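You operate a simulated robot arm through the tools that you are given. There is no shell and no other tool.

You are at the controls of a simulated two-armed robot. One attempt, no reset.

## Task
Line the drawer by the door with the felt tray and put the red fob in it.
Fine: shut the drawer after.

The check looks at the end state, three seconds after you hand in, the way a careful person would. Anything else that was tipped, shoved, dropped, spilled or broken makes it a failure.

## Robot
Two 7-joint arms with three-finger grippers on one trunk, on a base that drives. Base frame: it is fixed to the floor where the robot stands at the start and does not move with it; the origin is under the middle of the robot, x ahead of it, y to its left, z up. Lengths are in mm, angles in degrees, forces in N, time in s.
The left shoulder is at the start at [99, 126, 1038], the right one opposite. With the tool pointing down near the work surface each hand reaches from about 420 to 860 mm from the robot's upright axis, wherever it stands, measured 20 degrees to its own side. Places, roughly: drawer by the door [700, 2400, 700]; drawer by the door inside [700, 2400, 700]; felt tray [700, 2400, 800]; felt tray (33x22x6 cm) [700, 2400, 800]; red fob, yellow fob [1000, 2250, 750]. Payload 2.94 kg a hand.
Tool frame (each hand has its own): the origin (TCP) lies between the finger pads and is the grasp point; the fingertips stand 30 mm ahead of it; z points along the fingers, y is the line along which they close. Largest opening 128 mm; the body of the gripper starts 93 mm behind the TCP.
Orientation is told as [roll, pitch, yaw] about the base's x, y, z axes, in that order, counted from this pose: with the fingers straight down and closing along the base's y, the tool's x points along the base's -x, its y along +y and its z along -z.

## Interface
- The arms move only by the tool arm_command. It takes "left_series", "right_series" or both (then of equal length, played together; a hand with none holds still); each is a list of rows, each a list of 7 numbers: the shift along the base's x, y, z in mm, then the turn, a rotation vector about the base's x, y, z in degrees, then the finger opening in mm, from 0 to 128. In form: [[dx, dy, dz, ax, ay, az, jaw], ...]. A call has 1 to 20 rows; each row shifts and turns the commanded pose from where the row before left it. Each row takes 0.2 s and may step no farther than 50 mm and 8.6 degrees from the row before; otherwise, or with a gripper value out of range, the whole call is refused. A pose out of reach is approached as far as the arm can. The call stops where the force on the tool passes 40 N (or 10 N more than at its start, if that is more) or the arm is blocked; 0.2 s more then pass. The fingers move at their own pace and stop on an object; they squeeze with about 42 N. The grip force told is the motor's: it shows also when the fingers shut on nothing. Time passes only in rows, and 0.2 s behind the last, so rows that do not move let the fingers close. The reply holds the time, the measured pose of the TCP, the force on the tool along the base axes, the opening and the grip force, in the units named above and with some noise, with the torque about the TCP (base axes, N m) and any sound that the robot's microphone picked up, and new pictures: "show" is both (left out), scene, wrist or none (wrist: the cameras of the hands that moved).
- Cameras (640 x 400 px; columns grow to the right, rows downward): "scene" is now at [239.1, -4.1, 1197.1]; the picture's right is [-0.04, -1.00, 0.00], its down [-0.56, 0.02, -0.83] and it looks along [0.83, -0.04, -0.56] (base axes); focal length 285 px, centre (320, 200). "left" rides on the left gripper at [69, 15, -120] in its tool frame; the picture's right is [-0.21, 0.98, 0.00], its down [-0.82, -0.18, -0.54] and it looks along [-0.53, -0.12, 0.84] (tool axes); focal length 251 px, centre (320, 200). "right" rides on the right gripper at [69, -15, -120] in its tool frame; the picture's right is [0.21, 0.98, 0.00], its down [-0.82, 0.18, -0.54] and it looks along [-0.53, 0.12, 0.84] (tool axes); focal length 251 px, centre (320, 200). There is no depth. A picture from a camera that has moved, and an enlarged one, comes with that camera's place and axes in the base frame and with its lens.
- move_column(by): slides the trunk up (or, below 0, down) by that many mm; the arms and the scene camera ride with it, the base frame stays. It gives what a move gives, with no picture.
- roll_base(legs): drives the robot by 1 to 6 legs, each [ahead, left, turn to the left] in mm, mm and degrees, along the robot's own axes; the way and the turn of a leg run together, so that a leg with both is an arc; at most 1500 mm and 180 degrees a leg. The arms and the cameras ride along, it lands a little off, and it stops where it bumps. It gives what a move gives, and a new picture of the scene camera.
- pan_tilt(pan, tilt): turns the head with the scene camera to pan (to the left, within 80 degrees either way) and tilt (down, from -29 to 69), counted from straight ahead of the robot. It gives what a move gives, and a new picture of the scene camera.
- enlarge(camera, box): a new picture of the part [left, top, right, bottom] of that camera's present view, enlarged. No time passes.
- hand_in(): hands the job in; it is judged then, once.

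Nothing tells you exact positions but the pictures and the camera data. Unless the task says otherwise, let go and move clear before handing in.

The tools are called after ">>>" as a command line: name --argument value ..., lists and objects as JSON in quotes. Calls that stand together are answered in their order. arm_command: Moves the arms, as the interface text tells. Its arguments: {"type":"object","properties":{"left_series":{"type":"array","items":{"type":"array","items":{"type":"number"}}},"right_series":{"type":"array","items":{"type":"array","items":{"type":"number"}}},"show":{"type":"string","enum":["both","scene","wrist","none"]}},"required":[]} The other tools are called the same way: move_column (by) slides the trunk up or down; roll_base (legs) drives the base; pan_tilt (pan, tilt) turns the head that bears the scene camera; enlarge (camera, box) takes an enlarged picture of a part of a camera's view; hand_in () hands the job in.

At the start:

```text
time_s: 0.0
left_eef_pos: [607.1, 296.9, 880.9]
left_orientation: [0.0, 0.0, 0.0]
left_wrist_force: [0.7, -0.1, 0.2]
left_wrist_torque: [0.0, -0.01, -0.02]
left_grip_width: 128.0
left_gripper_force: 0.1
right_eef_pos: [584.0, -286.3, 896.9]
right_orientation: [0.0, -0.1, 0.0]
right_wrist_force: [0.0, 0.5, -0.1]
right_wrist_torque: [0.03, 0.01, 0.02]
right_grip_width: 127.8
right_gripper_force: 0.0
trunk travel left (down, up): [-250.0, 297.0]
robot x, y, heading: [-3.7, 2.7, 0.3]
head pan, tilt: [-2.4, 34.0]
```

scene: 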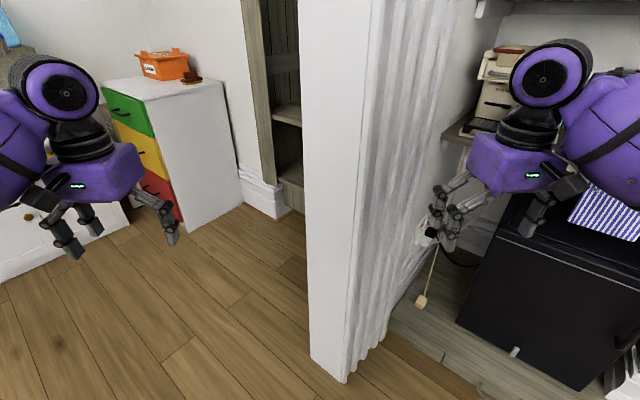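
right: 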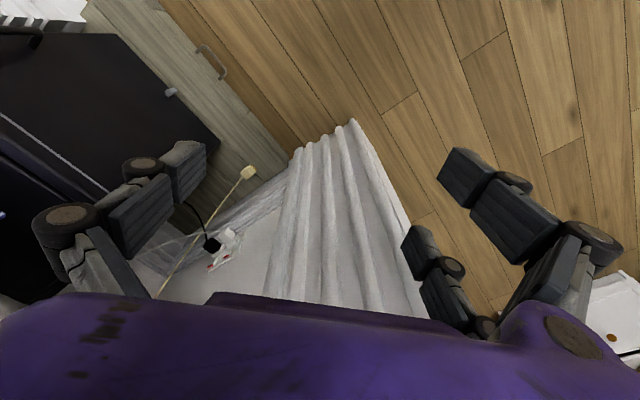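
left: 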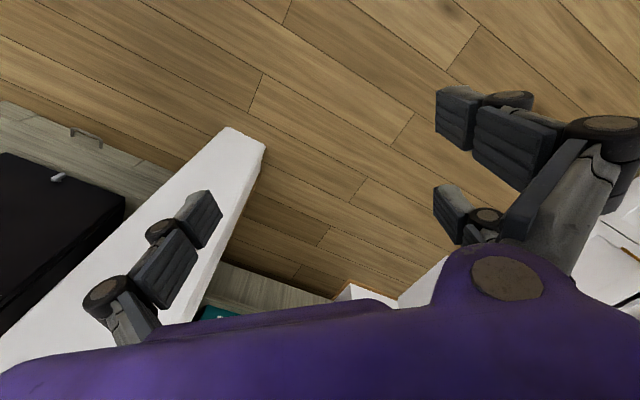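

I see a partition wall ahead, a coloured drawer unit to the far left, and a dark cabinet to the right. The drawer by the door should be around [700, 2400, 700], well off to my left, so I'll turn the head that way first.

>>> pan_tilt --pan 60 --tilt 20

```text
time_s: 1.3
left_eef_pos: [607.5, 296.4, 879.8]
left_orientation: [0.0, -0.1, 0.0]
left_wrist_force: [-0.1, 0.2, -0.2]
left_wrist_torque: [0.01, 0.01, 0.02]
left_grip_width: 127.8
left_gripper_force: 0.1
right_eef_pos: [582.8, -285.7, 896.2]
right_orientation: [0.0, -0.1, 0.1]
right_wrist_force: [0.2, -0.9, -0.9]
right_wrist_torque: [0.0, -0.04, 0.0]
right_grip_width: 128.0
right_gripper_force: 0.0
trunk travel left (down, up): [-250.0, 297.0]
robot x, y, heading: [1.2, 0.8, 0.1]
head pan, tilt: [60.0, 20.0]
camera scene: at [197.2, 80.3, 1219.4], right [0.87, -0.5, 0.0], down [-0.17, -0.3, -0.94], along [0.47, 0.81, -0.34], focal length 285 px, centre (320, 200)
```

scene: 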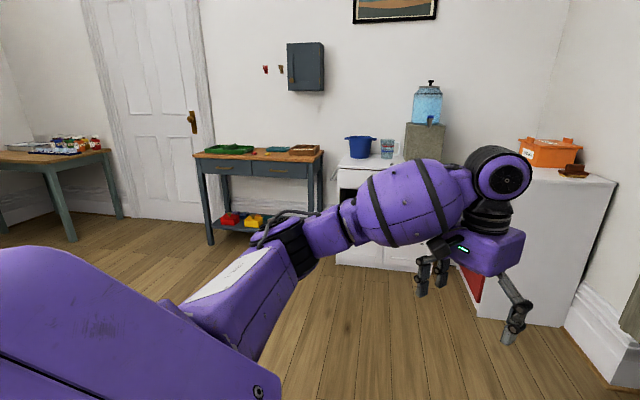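

I can see a small table with two drawers beside the white door, with several trays on top and red and yellow things around it. I'll enlarge that part to identify them.

>>> enlarge --camera "scene" --box '[180, 130, 340, 250]'

>>> enlarge --camera "scene" --box '[250, 30, 350, 100]'

>>> enlarge --camera "scene" --box '[0, 110, 130, 200]'

```text
3.33 times, centred on (260, 190) of scene
camera zoom: at [197.2, 80.3, 1219.4], right [0.87, -0.5, 0.0], down [-0.17, -0.3, -0.94], along [0.47, 0.81, -0.34], focal length 950 px, centre (520, 233)
```

zoom: 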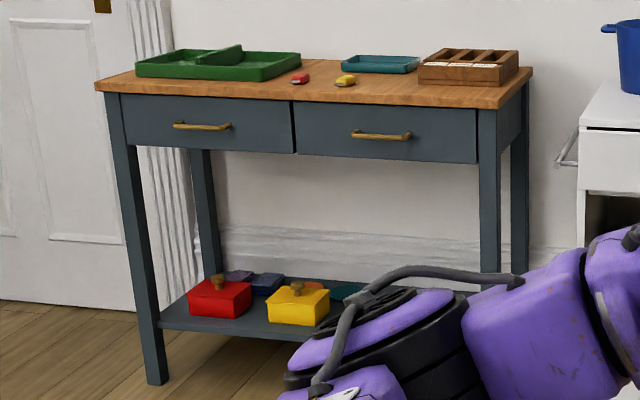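

```text
5.71 times, centred on (300, 65) of scene
camera zoom: at [197.2, 80.3, 1219.4], right [0.87, -0.5, 0.0], down [-0.17, -0.3, -0.94], along [0.47, 0.81, -0.34], focal length 1628 px, centre (434, 971)
```

zoom: 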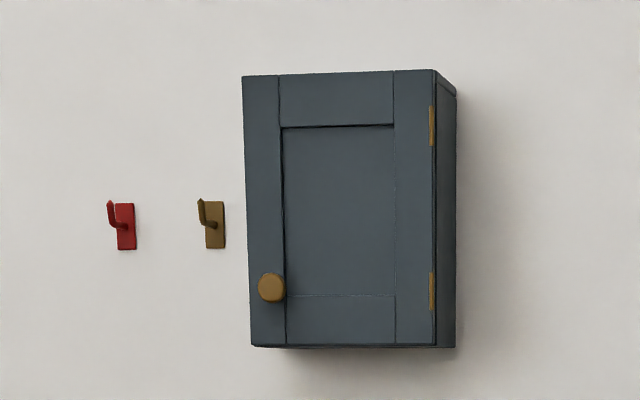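

```text
4.44 times, centred on (65, 155) of scene
camera zoom: at [197.2, 80.3, 1219.4], right [0.87, -0.5, 0.0], down [-0.17, -0.3, -0.94], along [0.47, 0.81, -0.34], focal length 1267 px, centre (1453, 400)
```

zoom: 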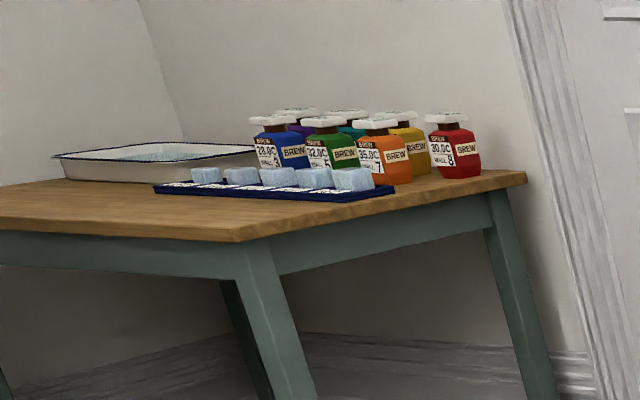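

The green tray sits on the left of the table top, above the left drawer (the one nearest the door), and the red and yellow fobs lie near the front edge. I'll drive left, turn to face the table, and stop some way short to look more closely.

>>> roll_base --legs '[[0, 700, 0], [0, 0, 90], [0, -750, 0], [400, 0, 0]]'

>>> pan_tilt --pan 0 --tilt 30

```text
time_s: 20.3
left_eef_pos: [457.5, 1697.6, 881.0]
left_orientation: [0.1, 0.0, 89.7]
left_wrist_force: [0.3, 0.3, -0.6]
left_wrist_torque: [-0.04, 0.01, -0.02]
left_grip_width: 128.1
left_gripper_force: 0.0
right_eef_pos: [1040.5, 1671.8, 896.2]
right_orientation: [0.1, 0.0, 89.7]
right_wrist_force: [0.1, 0.2, -0.2]
right_wrist_torque: [-0.03, 0.0, -0.01]
right_grip_width: 128.0
right_gripper_force: 0.0
trunk travel left (down, up): [-250.0, 297.0]
robot x, y, heading: [748.7, 1086.8, 89.7]
head pan, tilt: [60.0, 20.0]
camera scene: at [671.7, 1285.4, 1219.3], right [0.5, 0.86, 0.0], down [0.3, -0.17, -0.94], along [-0.81, 0.47, -0.34], focal length 285 px, centre (320, 200)
```

scene: 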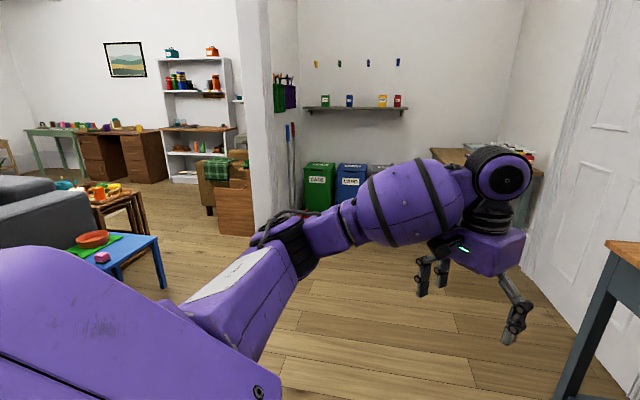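

```text
time_s: 21.6
left_eef_pos: [457.0, 1698.1, 879.6]
left_orientation: [0.0, 0.1, 89.6]
left_wrist_force: [1.1, 0.8, -0.2]
left_wrist_torque: [0.01, 0.02, -0.02]
left_grip_width: 127.8
left_gripper_force: 0.1
right_eef_pos: [1040.6, 1670.5, 895.5]
right_orientation: [0.0, -0.1, 89.8]
right_wrist_force: [0.0, 0.0, 0.6]
right_wrist_torque: [-0.02, -0.02, 0.03]
right_grip_width: 128.2
right_gripper_force: 0.0
trunk travel left (down, up): [-250.0, 297.0]
robot x, y, heading: [752.8, 1087.3, 89.8]
head pan, tilt: [0.0, 30.0]
camera scene: at [752.5, 1328.4, 1203.3], right [1.0, -0.01, 0.0], down [0.0, -0.5, -0.87], along [0.0, 0.87, -0.5], focal length 285 px, centre (320, 200)
```

scene: 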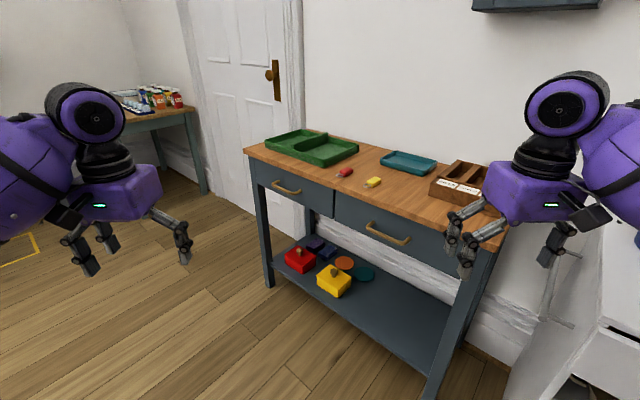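

The table stands at an angle: its front runs roughly from (477, 2458) to (1172, 1893), so I need a heading of about 51° to face it squarely. I'll step left, turn right about 39°, and approach to about 800 mm from its front, centred for the left hand on the left drawer.

>>> roll_base --legs '[[0, 450, 0], [0, 0, -38.8], [300, 304, 0]]'

>>> pan_tilt --pan 0 --tilt 35

```text
time_s: 30.8
left_eef_pos: [403.8, 2166.3, 880.8]
left_orientation: [0.0, 0.0, 50.6]
left_wrist_force: [0.2, 0.4, 0.2]
left_wrist_torque: [-0.04, 0.0, -0.03]
left_grip_width: 127.9
left_gripper_force: 0.0
right_eef_pos: [839.3, 1777.3, 897.0]
right_orientation: [0.0, -0.2, 50.6]
right_wrist_force: [-0.2, -0.4, 0.4]
right_wrist_torque: [-0.01, 0.02, 0.01]
right_grip_width: 128.0
right_gripper_force: 0.0
trunk travel left (down, up): [-250.0, 297.0]
robot x, y, heading: [244.6, 1506.6, 50.6]
head pan, tilt: [0.0, 30.0]
camera scene: at [401.0, 1693.1, 1203.3], right [0.77, -0.63, 0.0], down [-0.32, -0.39, -0.87], along [0.55, 0.67, -0.5], focal length 285 px, centre (320, 200)
```

scene: 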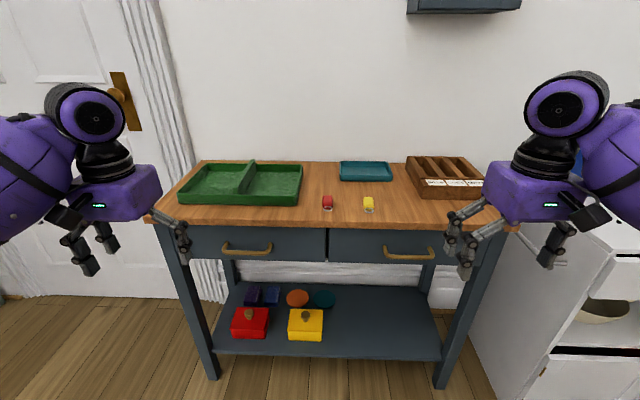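

```text
time_s: 31.5
left_eef_pos: [403.9, 2165.4, 881.0]
left_orientation: [0.0, 0.0, 50.6]
left_wrist_force: [0.0, -0.9, -0.2]
left_wrist_torque: [-0.03, -0.01, 0.0]
left_grip_width: 128.0
left_gripper_force: 0.0
right_eef_pos: [840.0, 1777.6, 896.4]
right_orientation: [0.0, -0.1, 50.6]
right_wrist_force: [-0.3, 0.3, 0.4]
right_wrist_torque: [0.01, 0.01, 0.0]
right_grip_width: 128.0
right_gripper_force: 0.0
trunk travel left (down, up): [-250.0, 297.0]
robot x, y, heading: [248.0, 1511.1, 50.5]
head pan, tilt: [0.0, 35.0]
camera scene: at [399.5, 1691.0, 1195.6], right [0.77, -0.63, 0.0], down [-0.36, -0.44, -0.82], along [0.52, 0.63, -0.57], focal length 285 px, centre (320, 200)
```

scene: 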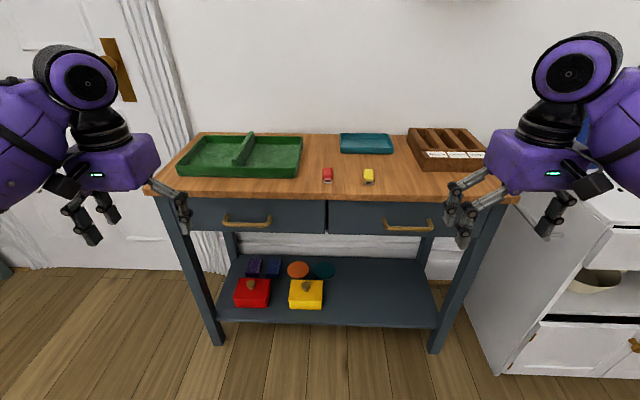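

Now the table faces me nearly square. I'll enlarge the table top, the drawers and the shelf to measure things.

>>> enlarge --camera "scene" --box '[140, 120, 340, 245]'

>>> enlarge --camera "scene" --box '[320, 120, 520, 245]'

>>> enlarge --camera "scene" --box '[300, 150, 396, 210]'

```text
3.20 times, centred on (240, 182) of scene
camera zoom: at [399.5, 1691.0, 1195.6], right [0.77, -0.63, 0.0], down [-0.36, -0.44, -0.82], along [0.52, 0.63, -0.57], focal length 912 px, centre (576, 256)
```

zoom: 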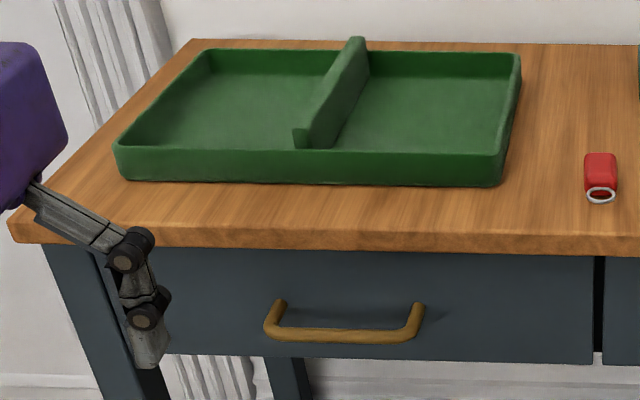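

```text
3.20 times, centred on (420, 182) of scene
camera zoom: at [399.5, 1691.0, 1195.6], right [0.77, -0.63, 0.0], down [-0.36, -0.44, -0.82], along [0.52, 0.63, -0.57], focal length 912 px, centre (0, 256)
```

zoom: 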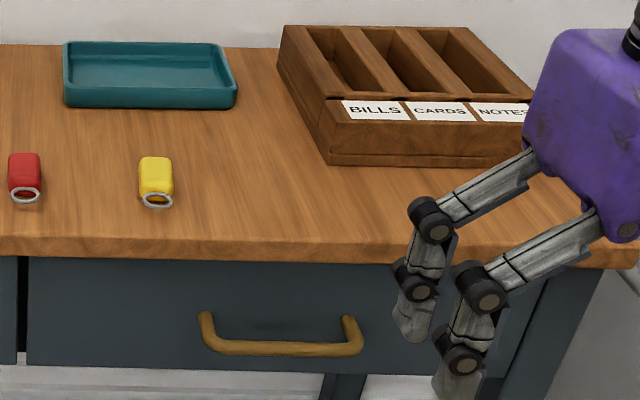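

```text
6.67 times, centred on (348, 180) of scene
camera zoom: at [399.5, 1691.0, 1195.6], right [0.77, -0.63, 0.0], down [-0.36, -0.44, -0.82], along [0.52, 0.63, -0.57], focal length 1900 px, centre (133, 333)
```

zoom: 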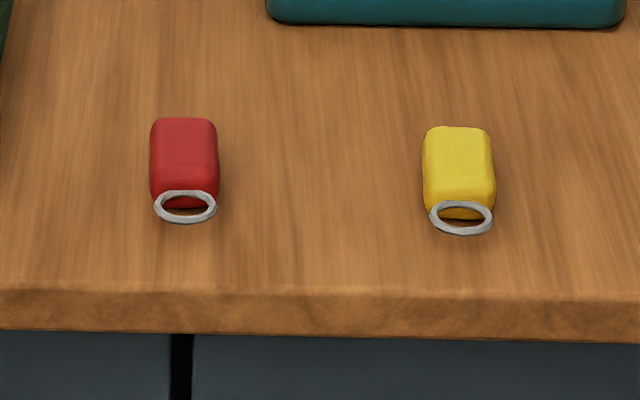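

The felt tray (rim about 823 mm high, table top about 790) is roughly 1030 ahead and 225 left of me, with a divider across its middle. The left drawer's brass bar handle is about 825 ahead, 195 left, at z ≈ 698. I'll square up to the table (about 2° more to the right) and move 75 mm closer.

>>> roll_base --legs '[[75, 25, -2.1]]'

>>> pan_tilt --pan 15 --tilt 40

```text
time_s: 32.6
left_eef_pos: [460.0, 2232.7, 879.9]
left_orientation: [0.0, 0.0, 48.5]
left_wrist_force: [0.8, 0.6, -1.4]
left_wrist_torque: [-0.03, 0.04, -0.01]
left_grip_width: 128.2
left_gripper_force: 0.0
right_eef_pos: [880.4, 1828.7, 895.8]
right_orientation: [0.1, 0.0, 48.5]
right_wrist_force: [0.4, -0.2, -0.1]
right_wrist_torque: [-0.03, 0.02, 0.01]
right_grip_width: 128.2
right_gripper_force: 0.1
trunk travel left (down, up): [-250.0, 297.0]
robot x, y, heading: [278.3, 1581.5, 48.4]
head pan, tilt: [0.0, 35.0]
camera scene: at [437.0, 1759.2, 1195.4], right [0.75, -0.66, 0.0], down [-0.38, -0.43, -0.82], along [0.54, 0.61, -0.57], focal length 285 px, centre (320, 200)
```

scene: 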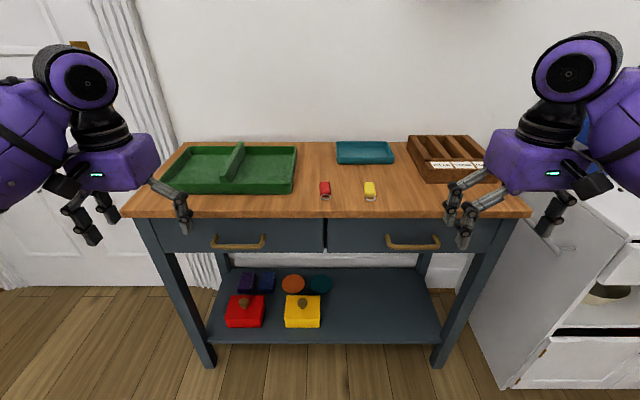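

```text
time_s: 33.3
left_eef_pos: [459.3, 2232.5, 880.5]
left_orientation: [0.1, 0.0, 48.5]
left_wrist_force: [-0.6, 0.1, -0.8]
left_wrist_torque: [0.04, -0.01, 0.01]
left_grip_width: 127.8
left_gripper_force: 0.0
right_eef_pos: [879.7, 1827.7, 896.2]
right_orientation: [0.0, -0.1, 48.5]
right_wrist_force: [1.1, -0.5, 0.2]
right_wrist_torque: [0.0, 0.03, 0.0]
right_grip_width: 128.1
right_gripper_force: 0.1
trunk travel left (down, up): [-250.0, 297.0]
robot x, y, heading: [277.6, 1581.5, 48.5]
head pan, tilt: [15.0, 40.0]
camera scene: at [416.2, 1768.5, 1188.0], right [0.89, -0.45, 0.0], down [-0.29, -0.57, -0.77], along [0.34, 0.69, -0.64], focal length 285 px, centre (320, 200)
```

scene: 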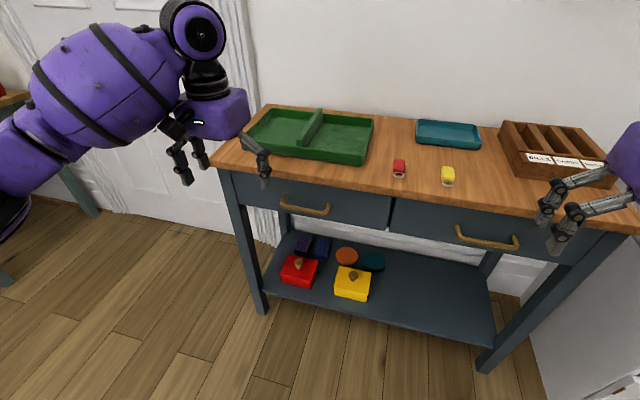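

The table is now square to me at heading 48.4°. I'll turn the left wrist 90° so its fingers close fore‑and‑aft, and check the arm follows.

>>> arm_command --left_series '[[0, 0, 0, 0, 0, 8.2, 128], [0, 0, 0, 0, 0, 8.2, 128], [0, 0, 0, 0, 0, 8.2, 128], [0, 0, 0, 0, 0, 8.2, 128], [0, 0, 0, 0, 0, 8.2, 128], [0, 0, 0, 0, 0, 8.2, 128], [0, 0, 0, 0, 0, 8.2, 128], [0, 0, 0, 0, 0, 8.2, 128], [0, 0, 0, 0, 0, 8.2, 128], [0, 0, 0, 0, 0, 8.2, 128], [0, 0, 0, 0, 0, 8, 128]]' --show "both"

```text
time_s: 35.7
left_eef_pos: [459.7, 2233.1, 881.8]
left_orientation: [0.0, 0.0, 138.7]
left_wrist_force: [-0.4, -0.7, 0.0]
left_wrist_torque: [-0.01, -0.04, 0.02]
left_grip_width: 128.0
left_gripper_force: 0.1
right_eef_pos: [879.7, 1828.0, 894.9]
right_orientation: [-0.1, -0.1, 48.5]
right_wrist_force: [-0.8, -0.5, 0.5]
right_wrist_torque: [0.03, -0.01, 0.02]
right_grip_width: 128.0
right_gripper_force: 0.1
trunk travel left (down, up): [-250.0, 297.0]
robot x, y, heading: [275.8, 1586.1, 48.5]
head pan, tilt: [15.0, 40.0]
camera scene: at [416.2, 1768.7, 1188.0], right [0.89, -0.45, 0.0], down [-0.29, -0.58, -0.77], along [0.34, 0.69, -0.64], focal length 285 px, centre (320, 200)
camera left: at [500.4, 2175.0, 1000.0], right [-0.81, -0.59, 0.0], down [-0.5, 0.68, 0.54], along [-0.32, 0.44, -0.84], focal length 251 px, centre (320, 200)
```

scene: 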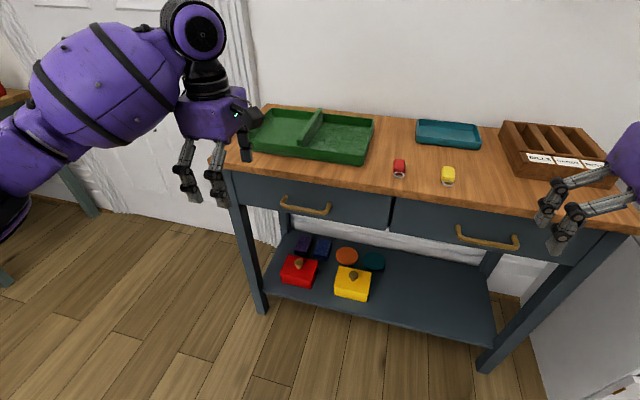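
left: 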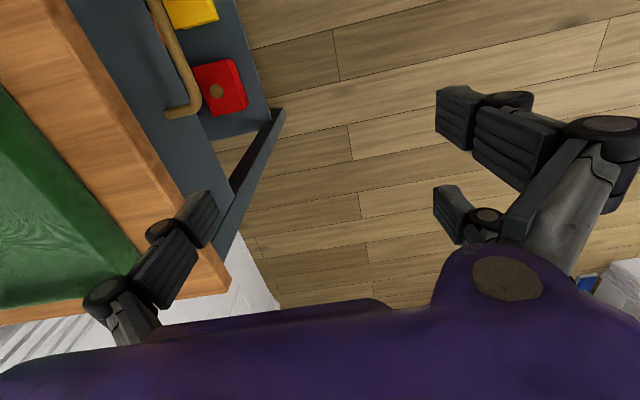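

The yaw worked. I'll enlarge the scene view on the handle to fix its place precisely.

>>> enlarge --camera "scene" --box '[210, 150, 402, 270]'

>>> enlarge --camera "left" --box '[0, 0, 320, 200]'

```text
3.33 times, centred on (306, 210) of scene
camera zoom: at [416.2, 1768.7, 1188.0], right [0.89, -0.45, 0.0], down [-0.29, -0.58, -0.77], along [0.34, 0.69, -0.64], focal length 950 px, centre (367, 167)
```

zoom: 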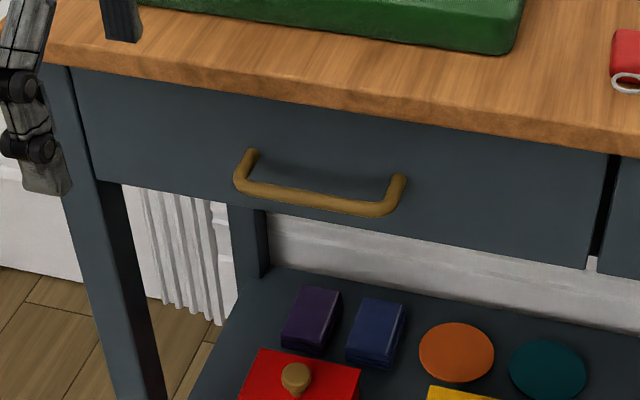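

```text
2.00 times, centred on (160, 100) of left
camera zoom: at [500.4, 2175.0, 1000.0], right [-0.81, -0.59, 0.0], down [-0.5, 0.68, 0.54], along [-0.32, 0.44, -0.84], focal length 503 px, centre (640, 400)
```

zoom: 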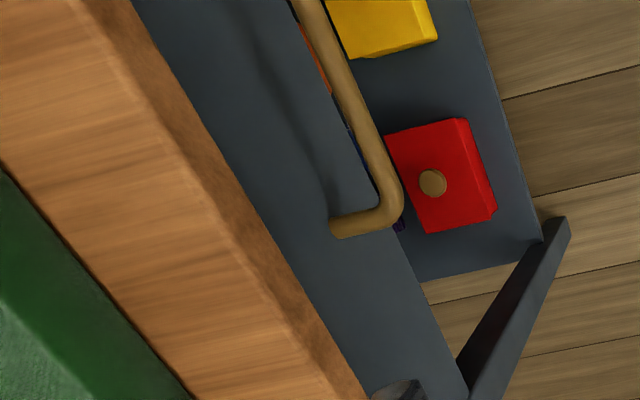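

The handle bar is at about (626, 2276, 700): 748 ahead and 200 left of me, standing roughly 40 mm out from the drawer face and about 13 mm thick. I'll tip the left hand until its fingers point nearly forward, and bring it to a spot about 85 mm in front of the bar.

>>> arm_command --left_series '[[11.9, -2.3, -17.6, 6.23, -5.53, 0, 60], [11.9, -2.3, -17.6, 6.23, -5.53, 0, 60], [11.9, -2.3, -17.6, 6.23, -5.53, 0, 60], [11.9, -2.3, -17.6, 6.23, -5.53, 0, 60], [11.9, -2.3, -17.6, 6.23, -5.53, 0, 60], [11.9, -2.3, -17.6, 6.23, -5.53, 0, 60], [11.9, -2.3, -17.6, 6.23, -5.53, 0, 60], [11.9, -2.3, -17.6, 6.23, -5.53, 0, 60], [11.9, -2.3, -17.6, 6.23, -5.53, 0, 60], [0, 0, 0, 0, 0, 0, 60]]' --show "both"

```text
time_s: 37.9
left_eef_pos: [566.1, 2211.5, 723.4]
left_orientation: [-75.1, -0.1, 138.5]
left_wrist_force: [0.2, 0.7, 0.0]
left_wrist_torque: [0.02, -0.01, 0.01]
left_grip_width: 59.9
left_gripper_force: 0.1
right_eef_pos: [879.5, 1829.0, 896.0]
right_orientation: [-0.1, -0.1, 48.4]
right_wrist_force: [0.0, 1.2, 0.3]
right_wrist_torque: [-0.01, -0.03, 0.0]
right_grip_width: 128.1
right_gripper_force: 0.1
trunk travel left (down, up): [-250.0, 297.0]
robot x, y, heading: [279.5, 1582.7, 48.7]
head pan, tilt: [15.0, 40.0]
camera scene: at [416.0, 1768.9, 1188.0], right [0.89, -0.45, 0.0], down [-0.29, -0.58, -0.77], along [0.34, 0.69, -0.64], focal length 285 px, centre (320, 200)
camera left: at [537.5, 2075.4, 737.6], right [-0.33, -0.05, -0.94], down [-0.93, 0.19, 0.31], along [0.16, 0.98, -0.11], focal length 251 px, centre (320, 200)
```

scene: 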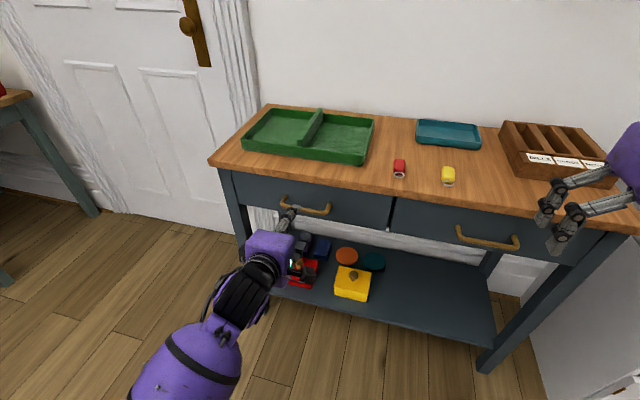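
left: 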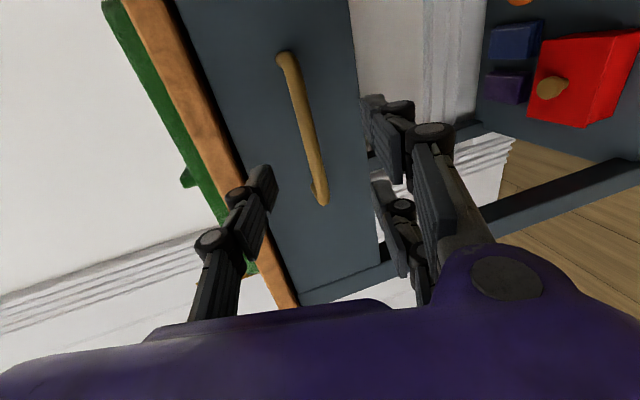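

The hand went exactly where commanded, and the bar shows between the fingers, maybe 10 mm above my aim line. I'll enlarge to check its height.

>>> enlarge --camera "left" --box '[180, 20, 420, 170]'

>>> enlarge --camera "scene" --box '[250, 170, 362, 240]'

```text
2.67 times, centred on (300, 95) of left
camera zoom: at [537.5, 2075.4, 737.6], right [-0.33, -0.05, -0.94], down [-0.93, 0.19, 0.31], along [0.16, 0.98, -0.11], focal length 670 px, centre (373, 480)
```

zoom: 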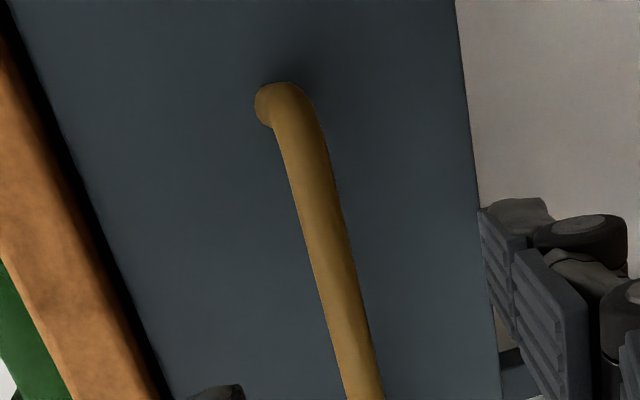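

```text
5.71 times, centred on (306, 205) of scene
camera zoom: at [416.0, 1768.9, 1188.0], right [0.89, -0.45, 0.0], down [-0.29, -0.58, -0.77], along [0.34, 0.69, -0.64], focal length 1628 px, centre (400, 171)
```

zoom: 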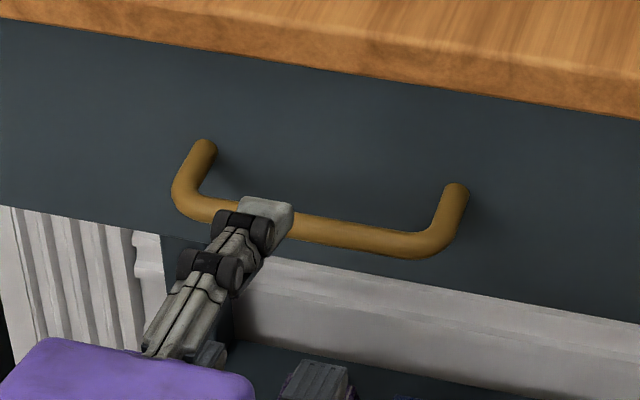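

Triangulating from both cameras puts the bar centre at 739 ahead, 197 left and z ≈ 709. I'll advance about 70 mm so the bar lies between the fingers, then check before closing.

>>> arm_command --left_series '[[12.3, 12.4, -3.1, 0, 0, 0, 60], [12.3, 12.4, -3.1, 0, 0, 0, 60], [12.3, 12.4, -3.1, 0, 0, 0, 60], [12.3, 12.4, -3.1, 0, 0, 0, 60], [0, 0, 0, 0, 0, 0, 60]]' --show "both"

>>> enlarge --camera "scene" --box '[250, 170, 362, 240]'

```text
time_s: 39.1
left_eef_pos: [615.1, 2262.8, 708.6]
left_orientation: [-75.0, 0.2, 138.5]
left_wrist_force: [0.4, 0.4, 0.1]
left_wrist_torque: [-0.02, -0.01, -0.02]
left_grip_width: 60.0
left_gripper_force: 0.0
right_eef_pos: [879.7, 1828.0, 896.3]
right_orientation: [0.0, -0.1, 48.5]
right_wrist_force: [-0.9, 0.0, 0.2]
right_wrist_torque: [0.02, -0.04, -0.02]
right_grip_width: 127.9
right_gripper_force: 0.0
trunk travel left (down, up): [-250.0, 297.0]
robot x, y, heading: [280.8, 1580.1, 48.4]
head pan, tilt: [15.0, 40.0]
camera scene: at [416.0, 1768.6, 1188.0], right [0.89, -0.45, 0.0], down [-0.29, -0.58, -0.77], along [0.34, 0.69, -0.64], focal length 285 px, centre (320, 200)
camera left: at [586.4, 2126.4, 724.6], right [-0.33, -0.05, -0.94], down [-0.93, 0.19, 0.31], along [0.16, 0.98, -0.11], focal length 251 px, centre (320, 200)
```

scene: 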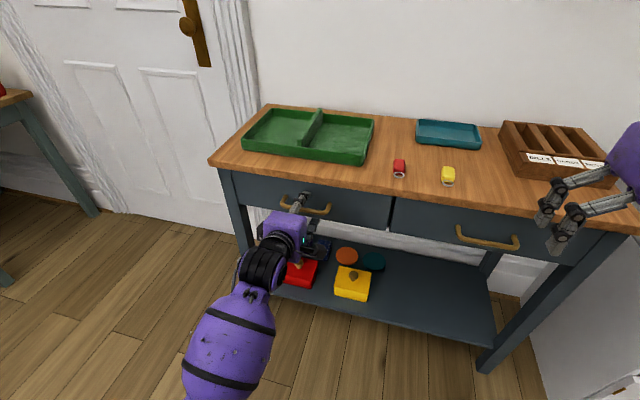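
left: 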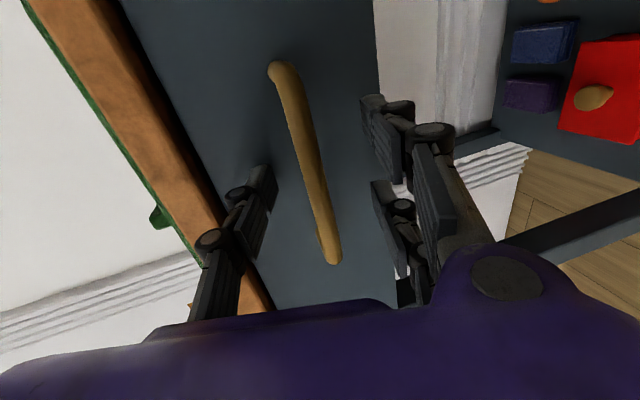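

```text
5.71 times, centred on (306, 205) of scene
camera zoom: at [416.0, 1768.6, 1188.0], right [0.89, -0.45, 0.0], down [-0.29, -0.58, -0.77], along [0.34, 0.69, -0.64], focal length 1628 px, centre (400, 171)
```

zoom: 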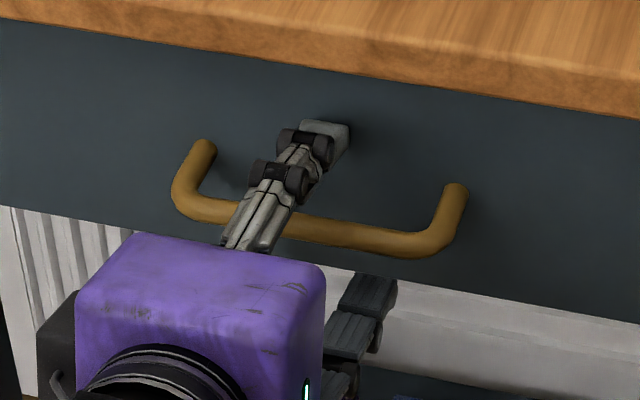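

The bar is centred between the two fingers. Closing the grip on it now.

>>> arm_command --left_series '[[0, 0, 0, 0, 0, 0, 20], [0, 0, 0, 0, 0, 0, 0], [0, 0, 0, 0, 0, 0, 0], [0, 0, 0, 0, 0, 0, 0]]' --show "wrist"

```text
time_s: 40.1
left_eef_pos: [613.8, 2262.3, 710.8]
left_orientation: [-75.0, -0.1, 138.4]
left_wrist_force: [1.5, 2.6, 5.6]
left_wrist_torque: [0.12, 0.05, -0.13]
left_grip_width: 10.2
left_gripper_force: 37.9
right_eef_pos: [879.1, 1827.8, 896.2]
right_orientation: [-0.1, -0.1, 48.5]
right_wrist_force: [0.1, 0.2, 0.3]
right_wrist_torque: [0.04, 0.01, -0.02]
right_grip_width: 127.9
right_gripper_force: 0.0
trunk travel left (down, up): [-250.0, 297.0]
robot x, y, heading: [279.0, 1583.7, 48.5]
head pan, tilt: [15.0, 40.0]
camera left: at [586.5, 2126.4, 725.6], right [-0.33, -0.05, -0.94], down [-0.93, 0.19, 0.31], along [0.16, 0.98, -0.1], focal length 251 px, centre (320, 200)
```

left: 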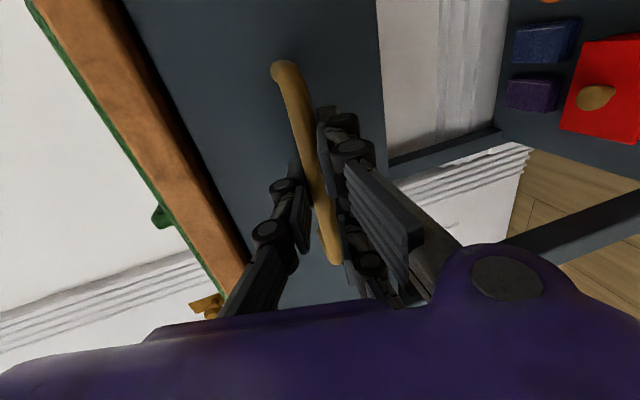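

The grip holds the bar (10 mm wide). Now I'll pull the drawer straight out, a little first, watching the force.

>>> arm_command --left_series '[[-6.6, -7.5, 0, 0, 0, 0, 0], [-10, -11.2, 0, 0, 0, 0, 0], [-10, -11.2, 0, 0, 0, 0, 0], [-10, -11.2, 0, 0, 0, 0, 0]]' --show "scene"

```text
time_s: 41.1
left_eef_pos: [578.1, 2221.1, 711.0]
left_orientation: [-75.1, 0.0, 138.6]
left_wrist_force: [-4.6, 1.8, 9.7]
left_wrist_torque: [0.17, 0.18, 0.36]
left_grip_width: 10.7
left_gripper_force: 37.7
right_eef_pos: [879.7, 1828.1, 897.0]
right_orientation: [0.0, -0.1, 48.5]
right_wrist_force: [0.2, -0.7, 0.1]
right_wrist_torque: [-0.02, 0.0, -0.01]
right_grip_width: 127.9
right_gripper_force: 0.0
trunk travel left (down, up): [-250.0, 297.0]
robot x, y, heading: [277.3, 1583.5, 48.5]
head pan, tilt: [15.0, 40.0]
camera scene: at [415.3, 1768.0, 1188.2], right [0.89, -0.45, 0.0], down [-0.29, -0.57, -0.77], along [0.34, 0.69, -0.64], focal length 285 px, centre (320, 200)
```

scene: 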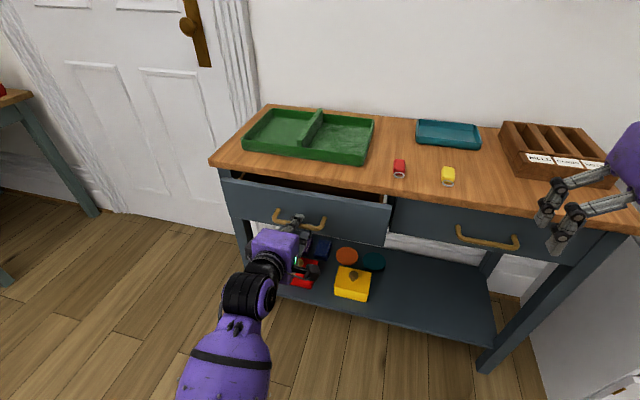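

The drawer slides freely. I'll pull further in the same direction.

>>> arm_command --left_series '[[-13.2, -15, 0, 0, 0, 0, 0], [-13.2, -15, 0, 0, 0, 0, 0], [-13.2, -15, 0, 0, 0, 0, 0], [-13.2, -15, 0, 0, 0, 0, 0], [-13.2, -15, 0, 0, 0, 0, 0]]' --show "scene"

```text
time_s: 42.3
left_eef_pos: [510.9, 2145.8, 710.0]
left_orientation: [-75.3, 0.2, 138.5]
left_wrist_force: [-10.1, 7.0, 15.1]
left_wrist_torque: [0.18, 0.22, -0.28]
left_grip_width: 10.5
left_gripper_force: 38.0
right_eef_pos: [877.8, 1828.0, 898.5]
right_orientation: [-0.2, -0.2, 48.5]
right_wrist_force: [-0.7, -0.3, 0.5]
right_wrist_torque: [-0.02, -0.01, 0.0]
right_grip_width: 128.2
right_gripper_force: 0.0
trunk travel left (down, up): [-250.0, 297.0]
robot x, y, heading: [278.7, 1581.8, 48.3]
head pan, tilt: [15.0, 40.0]
camera scene: at [414.6, 1768.0, 1188.3], right [0.89, -0.45, 0.0], down [-0.29, -0.57, -0.77], along [0.34, 0.69, -0.64], focal length 285 px, centre (320, 200)
```

scene: 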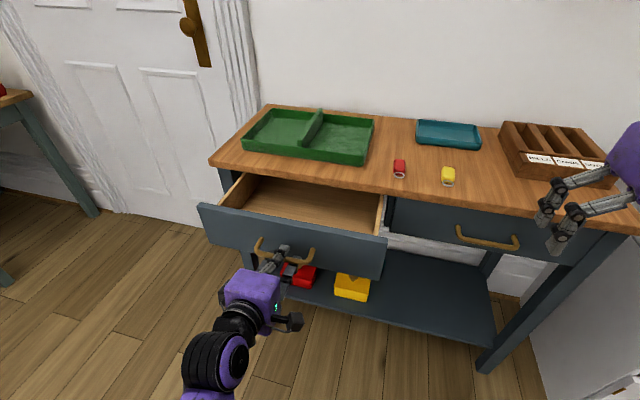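

It's about 155 mm open and empty inside. A small sideways and vertical load is building, so I'll bias the pull slightly left and up while continuing.

>>> arm_command --left_series '[[-13.8, -14.4, 0.6, 0, 0, 0, 0], [-13.8, -14.4, 0.6, 0, 0, 0, 0], [-13.6, -14.6, 0.4, 0, 0, 0, 0]]' --show "scene"

```text
time_s: 43.1
left_eef_pos: [472.2, 2100.9, 710.4]
left_orientation: [-75.0, 0.1, 138.3]
left_wrist_force: [-5.5, 2.2, 7.9]
left_wrist_torque: [0.51, 0.43, 1.01]
left_grip_width: 10.7
left_gripper_force: 37.6
right_eef_pos: [879.6, 1826.8, 896.5]
right_orientation: [-0.1, -0.1, 48.4]
right_wrist_force: [-0.1, 0.2, -0.2]
right_wrist_torque: [0.0, -0.04, -0.03]
right_grip_width: 127.9
right_gripper_force: 0.0
trunk travel left (down, up): [-250.0, 297.0]
robot x, y, heading: [276.1, 1582.4, 48.3]
head pan, tilt: [15.0, 40.0]
camera scene: at [415.5, 1767.9, 1188.1], right [0.89, -0.45, 0.0], down [-0.29, -0.57, -0.77], along [0.34, 0.69, -0.64], focal length 285 px, centre (320, 200)
```

scene: 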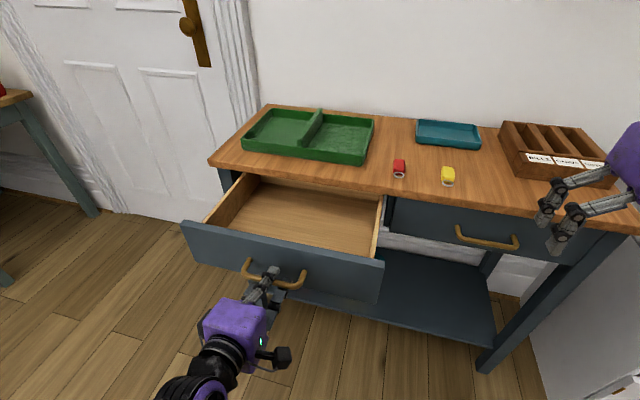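

About 215 mm open. I need some 40 mm more so the 220 mm tray clears the table edge; I'll go on in smaller steps, watching for the end stop.

>>> arm_command --left_series '[[-6.7, -7.4, 0.1, 0, 0, 0, 0], [-6.7, -7.4, 0.1, 0, 0, 0, 0], [-6.7, -7.4, 0.1, 0, 0, 0, 0], [-6.7, -7.4, 0.1, 0, 0, 0, 0]]' --show "scene"

```text
time_s: 43.8
left_eef_pos: [466.0, 2095.1, 710.8]
left_orientation: [-74.9, -0.1, 137.9]
left_wrist_force: [-0.7, 2.1, -13.6]
left_wrist_torque: [-0.44, -0.57, 0.74]
left_grip_width: 10.5
left_gripper_force: 37.8
right_eef_pos: [879.9, 1827.2, 897.2]
right_orientation: [-0.1, -0.1, 48.4]
right_wrist_force: [-0.2, -0.3, 0.6]
right_wrist_torque: [0.02, -0.02, 0.02]
right_grip_width: 127.9
right_gripper_force: 0.0
trunk travel left (down, up): [-250.0, 297.0]
robot x, y, heading: [277.8, 1581.4, 48.4]
head pan, tilt: [15.0, 40.0]
stopped in row 3 (left hand): the force on the tool passed its limit at 47 N (the readings are from after the stop); the commanded pose is now the measured one
camera scene: at [415.6, 1768.9, 1188.0], right [0.89, -0.45, 0.0], down [-0.29, -0.58, -0.77], along [0.34, 0.69, -0.64], focal length 285 px, centre (320, 200)
```

scene: 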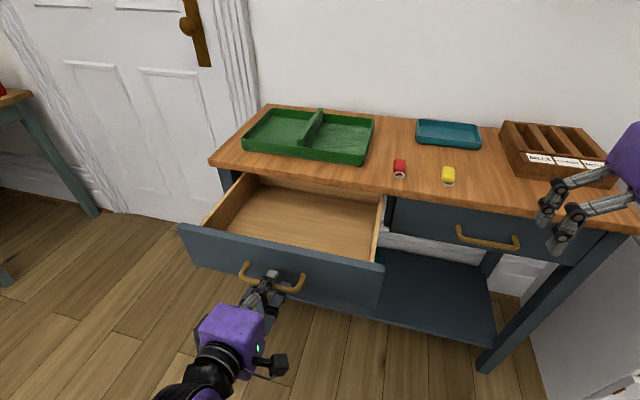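

The drawer reached its end stop at about 224 mm open. I'll enlarge it to measure the inside against the tray.

>>> enlarge --camera "scene" --box '[160, 140, 400, 290]'

>>> enlarge --camera "scene" --box '[230, 90, 390, 190]'

```text
2.67 times, centred on (280, 215) of scene
camera zoom: at [415.6, 1768.9, 1188.0], right [0.89, -0.45, 0.0], down [-0.29, -0.58, -0.77], along [0.34, 0.69, -0.64], focal length 760 px, centre (427, 160)
```

zoom: 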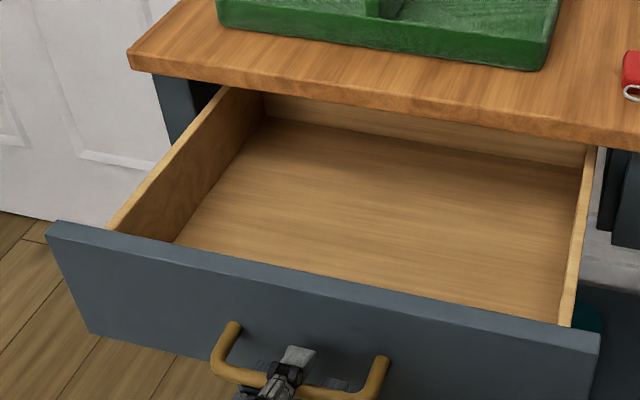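

```text
4.00 times, centred on (310, 140) of scene
camera zoom: at [415.6, 1768.9, 1188.0], right [0.89, -0.45, 0.0], down [-0.29, -0.58, -0.77], along [0.34, 0.69, -0.64], focal length 1140 px, centre (360, 440)
```

zoom: 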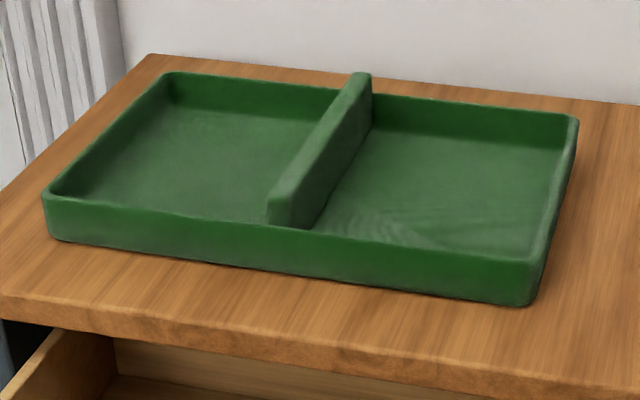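

The opening in front of the table edge looks slightly shorter than the tray's 220 mm, so the tray will probably go in tilted, back edge first. First I'll release the handle and withdraw along the finger axis.

>>> arm_command --left_series '[[0, 0, 0, 0, 0, 0, 60], [0, 0, 0, 0, 0, 0, 60], [-9.6, -10.9, 3.9, 0, 0, 0, 60], [-9.6, -10.9, 3.9, 0, 0, 0, 60], [-9.6, -10.9, 3.9, 0, 0, 0, 60], [-9.6, -10.9, 3.9, 0, 0, 0, 60]]' --show "both"

```text
time_s: 44.9
left_eef_pos: [473.8, 2088.4, 741.8]
left_orientation: [-78.9, -0.4, 136.1]
left_wrist_force: [-3.7, 5.3, -23.6]
left_wrist_torque: [-0.4, -0.46, -0.13]
left_grip_width: 74.3
left_gripper_force: 11.0
right_eef_pos: [879.7, 1829.9, 896.5]
right_orientation: [0.0, 0.0, 48.4]
right_wrist_force: [0.0, -1.1, 0.0]
right_wrist_torque: [0.04, 0.0, 0.02]
right_grip_width: 127.8
right_gripper_force: 0.0
trunk travel left (down, up): [-250.0, 297.0]
robot x, y, heading: [278.8, 1579.6, 48.7]
head pan, tilt: [15.0, 40.0]
stopped in row 5 (left hand): the force on the tool passed its limit at 47 N (the readings are from after the stop); the commanded pose is now the measured one
camera scene: at [416.1, 1770.1, 1187.6], right [0.9, -0.45, 0.0], down [-0.29, -0.58, -0.77], along [0.34, 0.69, -0.64], focal length 285 px, centre (320, 200)
camera left: at [439.5, 1953.0, 749.2], right [-0.29, 0.02, -0.96], down [-0.93, 0.21, 0.29], along [0.21, 0.98, -0.05], focal length 251 px, centre (320, 200)
```

scene: 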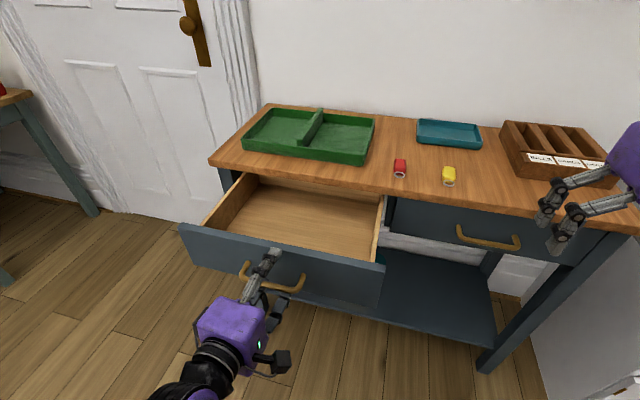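
left: 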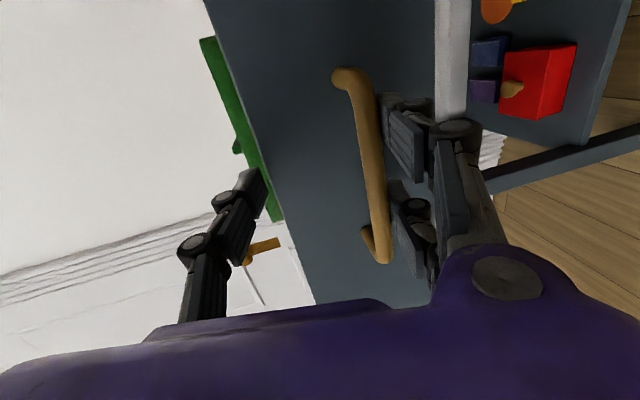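

Backing the arm off didn't work: it is at its near reach limit, so it rose instead and the lower finger now presses up on the bar. I'll lower the hand to free the bar, then back the base off rather than the arm.

>>> arm_command --left_series '[[0, 0, -8, 0, 0, 0, 74], [0, 0, -8, 0, 0, 0, 74], [0, 0, -6, 0, 0, 0, 74], [0, 0, 0, 0, 0, 0, 74]]' --show "both"

```text
time_s: 45.9
left_eef_pos: [474.8, 2088.3, 727.2]
left_orientation: [-79.8, -0.2, 136.2]
left_wrist_force: [-0.3, 0.1, 0.2]
left_wrist_torque: [0.01, -0.02, -0.02]
left_grip_width: 74.0
left_gripper_force: 0.0
right_eef_pos: [879.2, 1828.8, 896.9]
right_orientation: [0.1, -0.1, 48.4]
right_wrist_force: [-0.1, 0.1, -0.2]
right_wrist_torque: [0.02, -0.03, -0.02]
right_grip_width: 128.0
right_gripper_force: 0.1
trunk travel left (down, up): [-250.0, 297.0]
robot x, y, heading: [276.7, 1582.6, 48.5]
head pan, tilt: [15.0, 40.0]
camera scene: at [415.9, 1768.8, 1188.0], right [0.9, -0.45, 0.0], down [-0.29, -0.58, -0.77], along [0.34, 0.69, -0.64], focal length 285 px, centre (320, 200)
camera left: at [440.7, 1952.2, 731.8], right [-0.28, 0.03, -0.96], down [-0.94, 0.21, 0.28], along [0.21, 0.98, -0.03], focal length 251 px, centre (320, 200)
```

scene: 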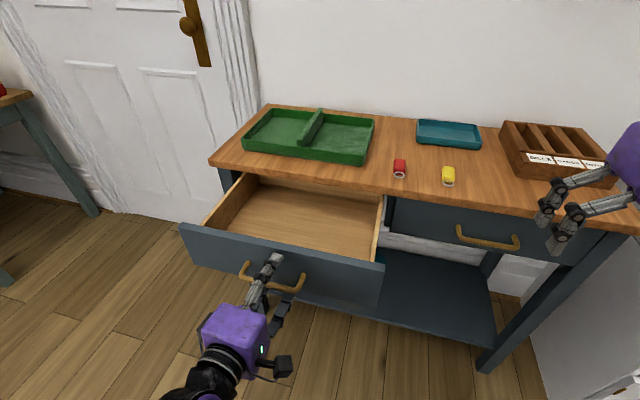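
left: 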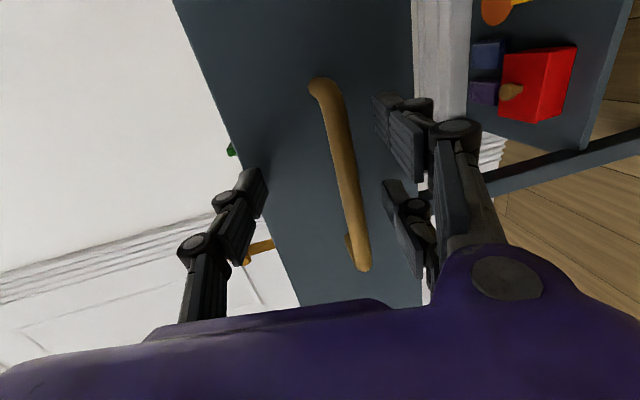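

The force is gone and the bar is free between the open fingers. Backing the base straight off 120 mm.

>>> roll_base --legs '[[-120, 0, 0]]'

```text
time_s: 47.1
left_eef_pos: [393.6, 1997.1, 727.7]
left_orientation: [-79.7, -0.3, 136.1]
left_wrist_force: [0.0, -0.3, -0.1]
left_wrist_torque: [-0.03, 0.0, 0.01]
left_grip_width: 74.2
left_gripper_force: 0.0
right_eef_pos: [798.4, 1738.6, 897.6]
right_orientation: [0.0, -0.1, 48.5]
right_wrist_force: [-0.2, 0.6, 0.0]
right_wrist_torque: [0.03, -0.04, -0.01]
right_grip_width: 128.1
right_gripper_force: 0.1
trunk travel left (down, up): [-250.0, 297.0]
robot x, y, heading: [198.1, 1489.6, 48.6]
head pan, tilt: [15.0, 40.0]
camera scene: at [335.2, 1677.9, 1188.2], right [0.9, -0.44, 0.0], down [-0.29, -0.58, -0.77], along [0.34, 0.69, -0.64], focal length 285 px, centre (320, 200)
```

scene: 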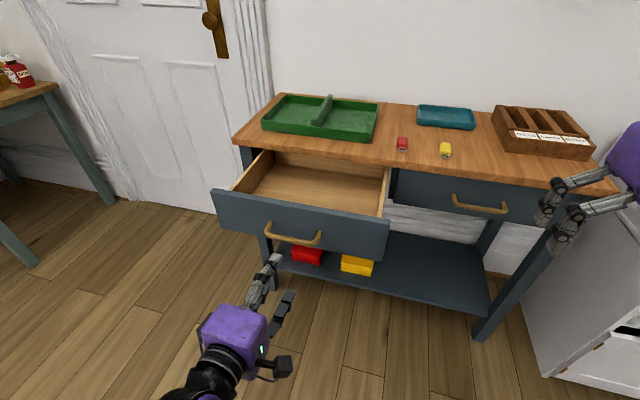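

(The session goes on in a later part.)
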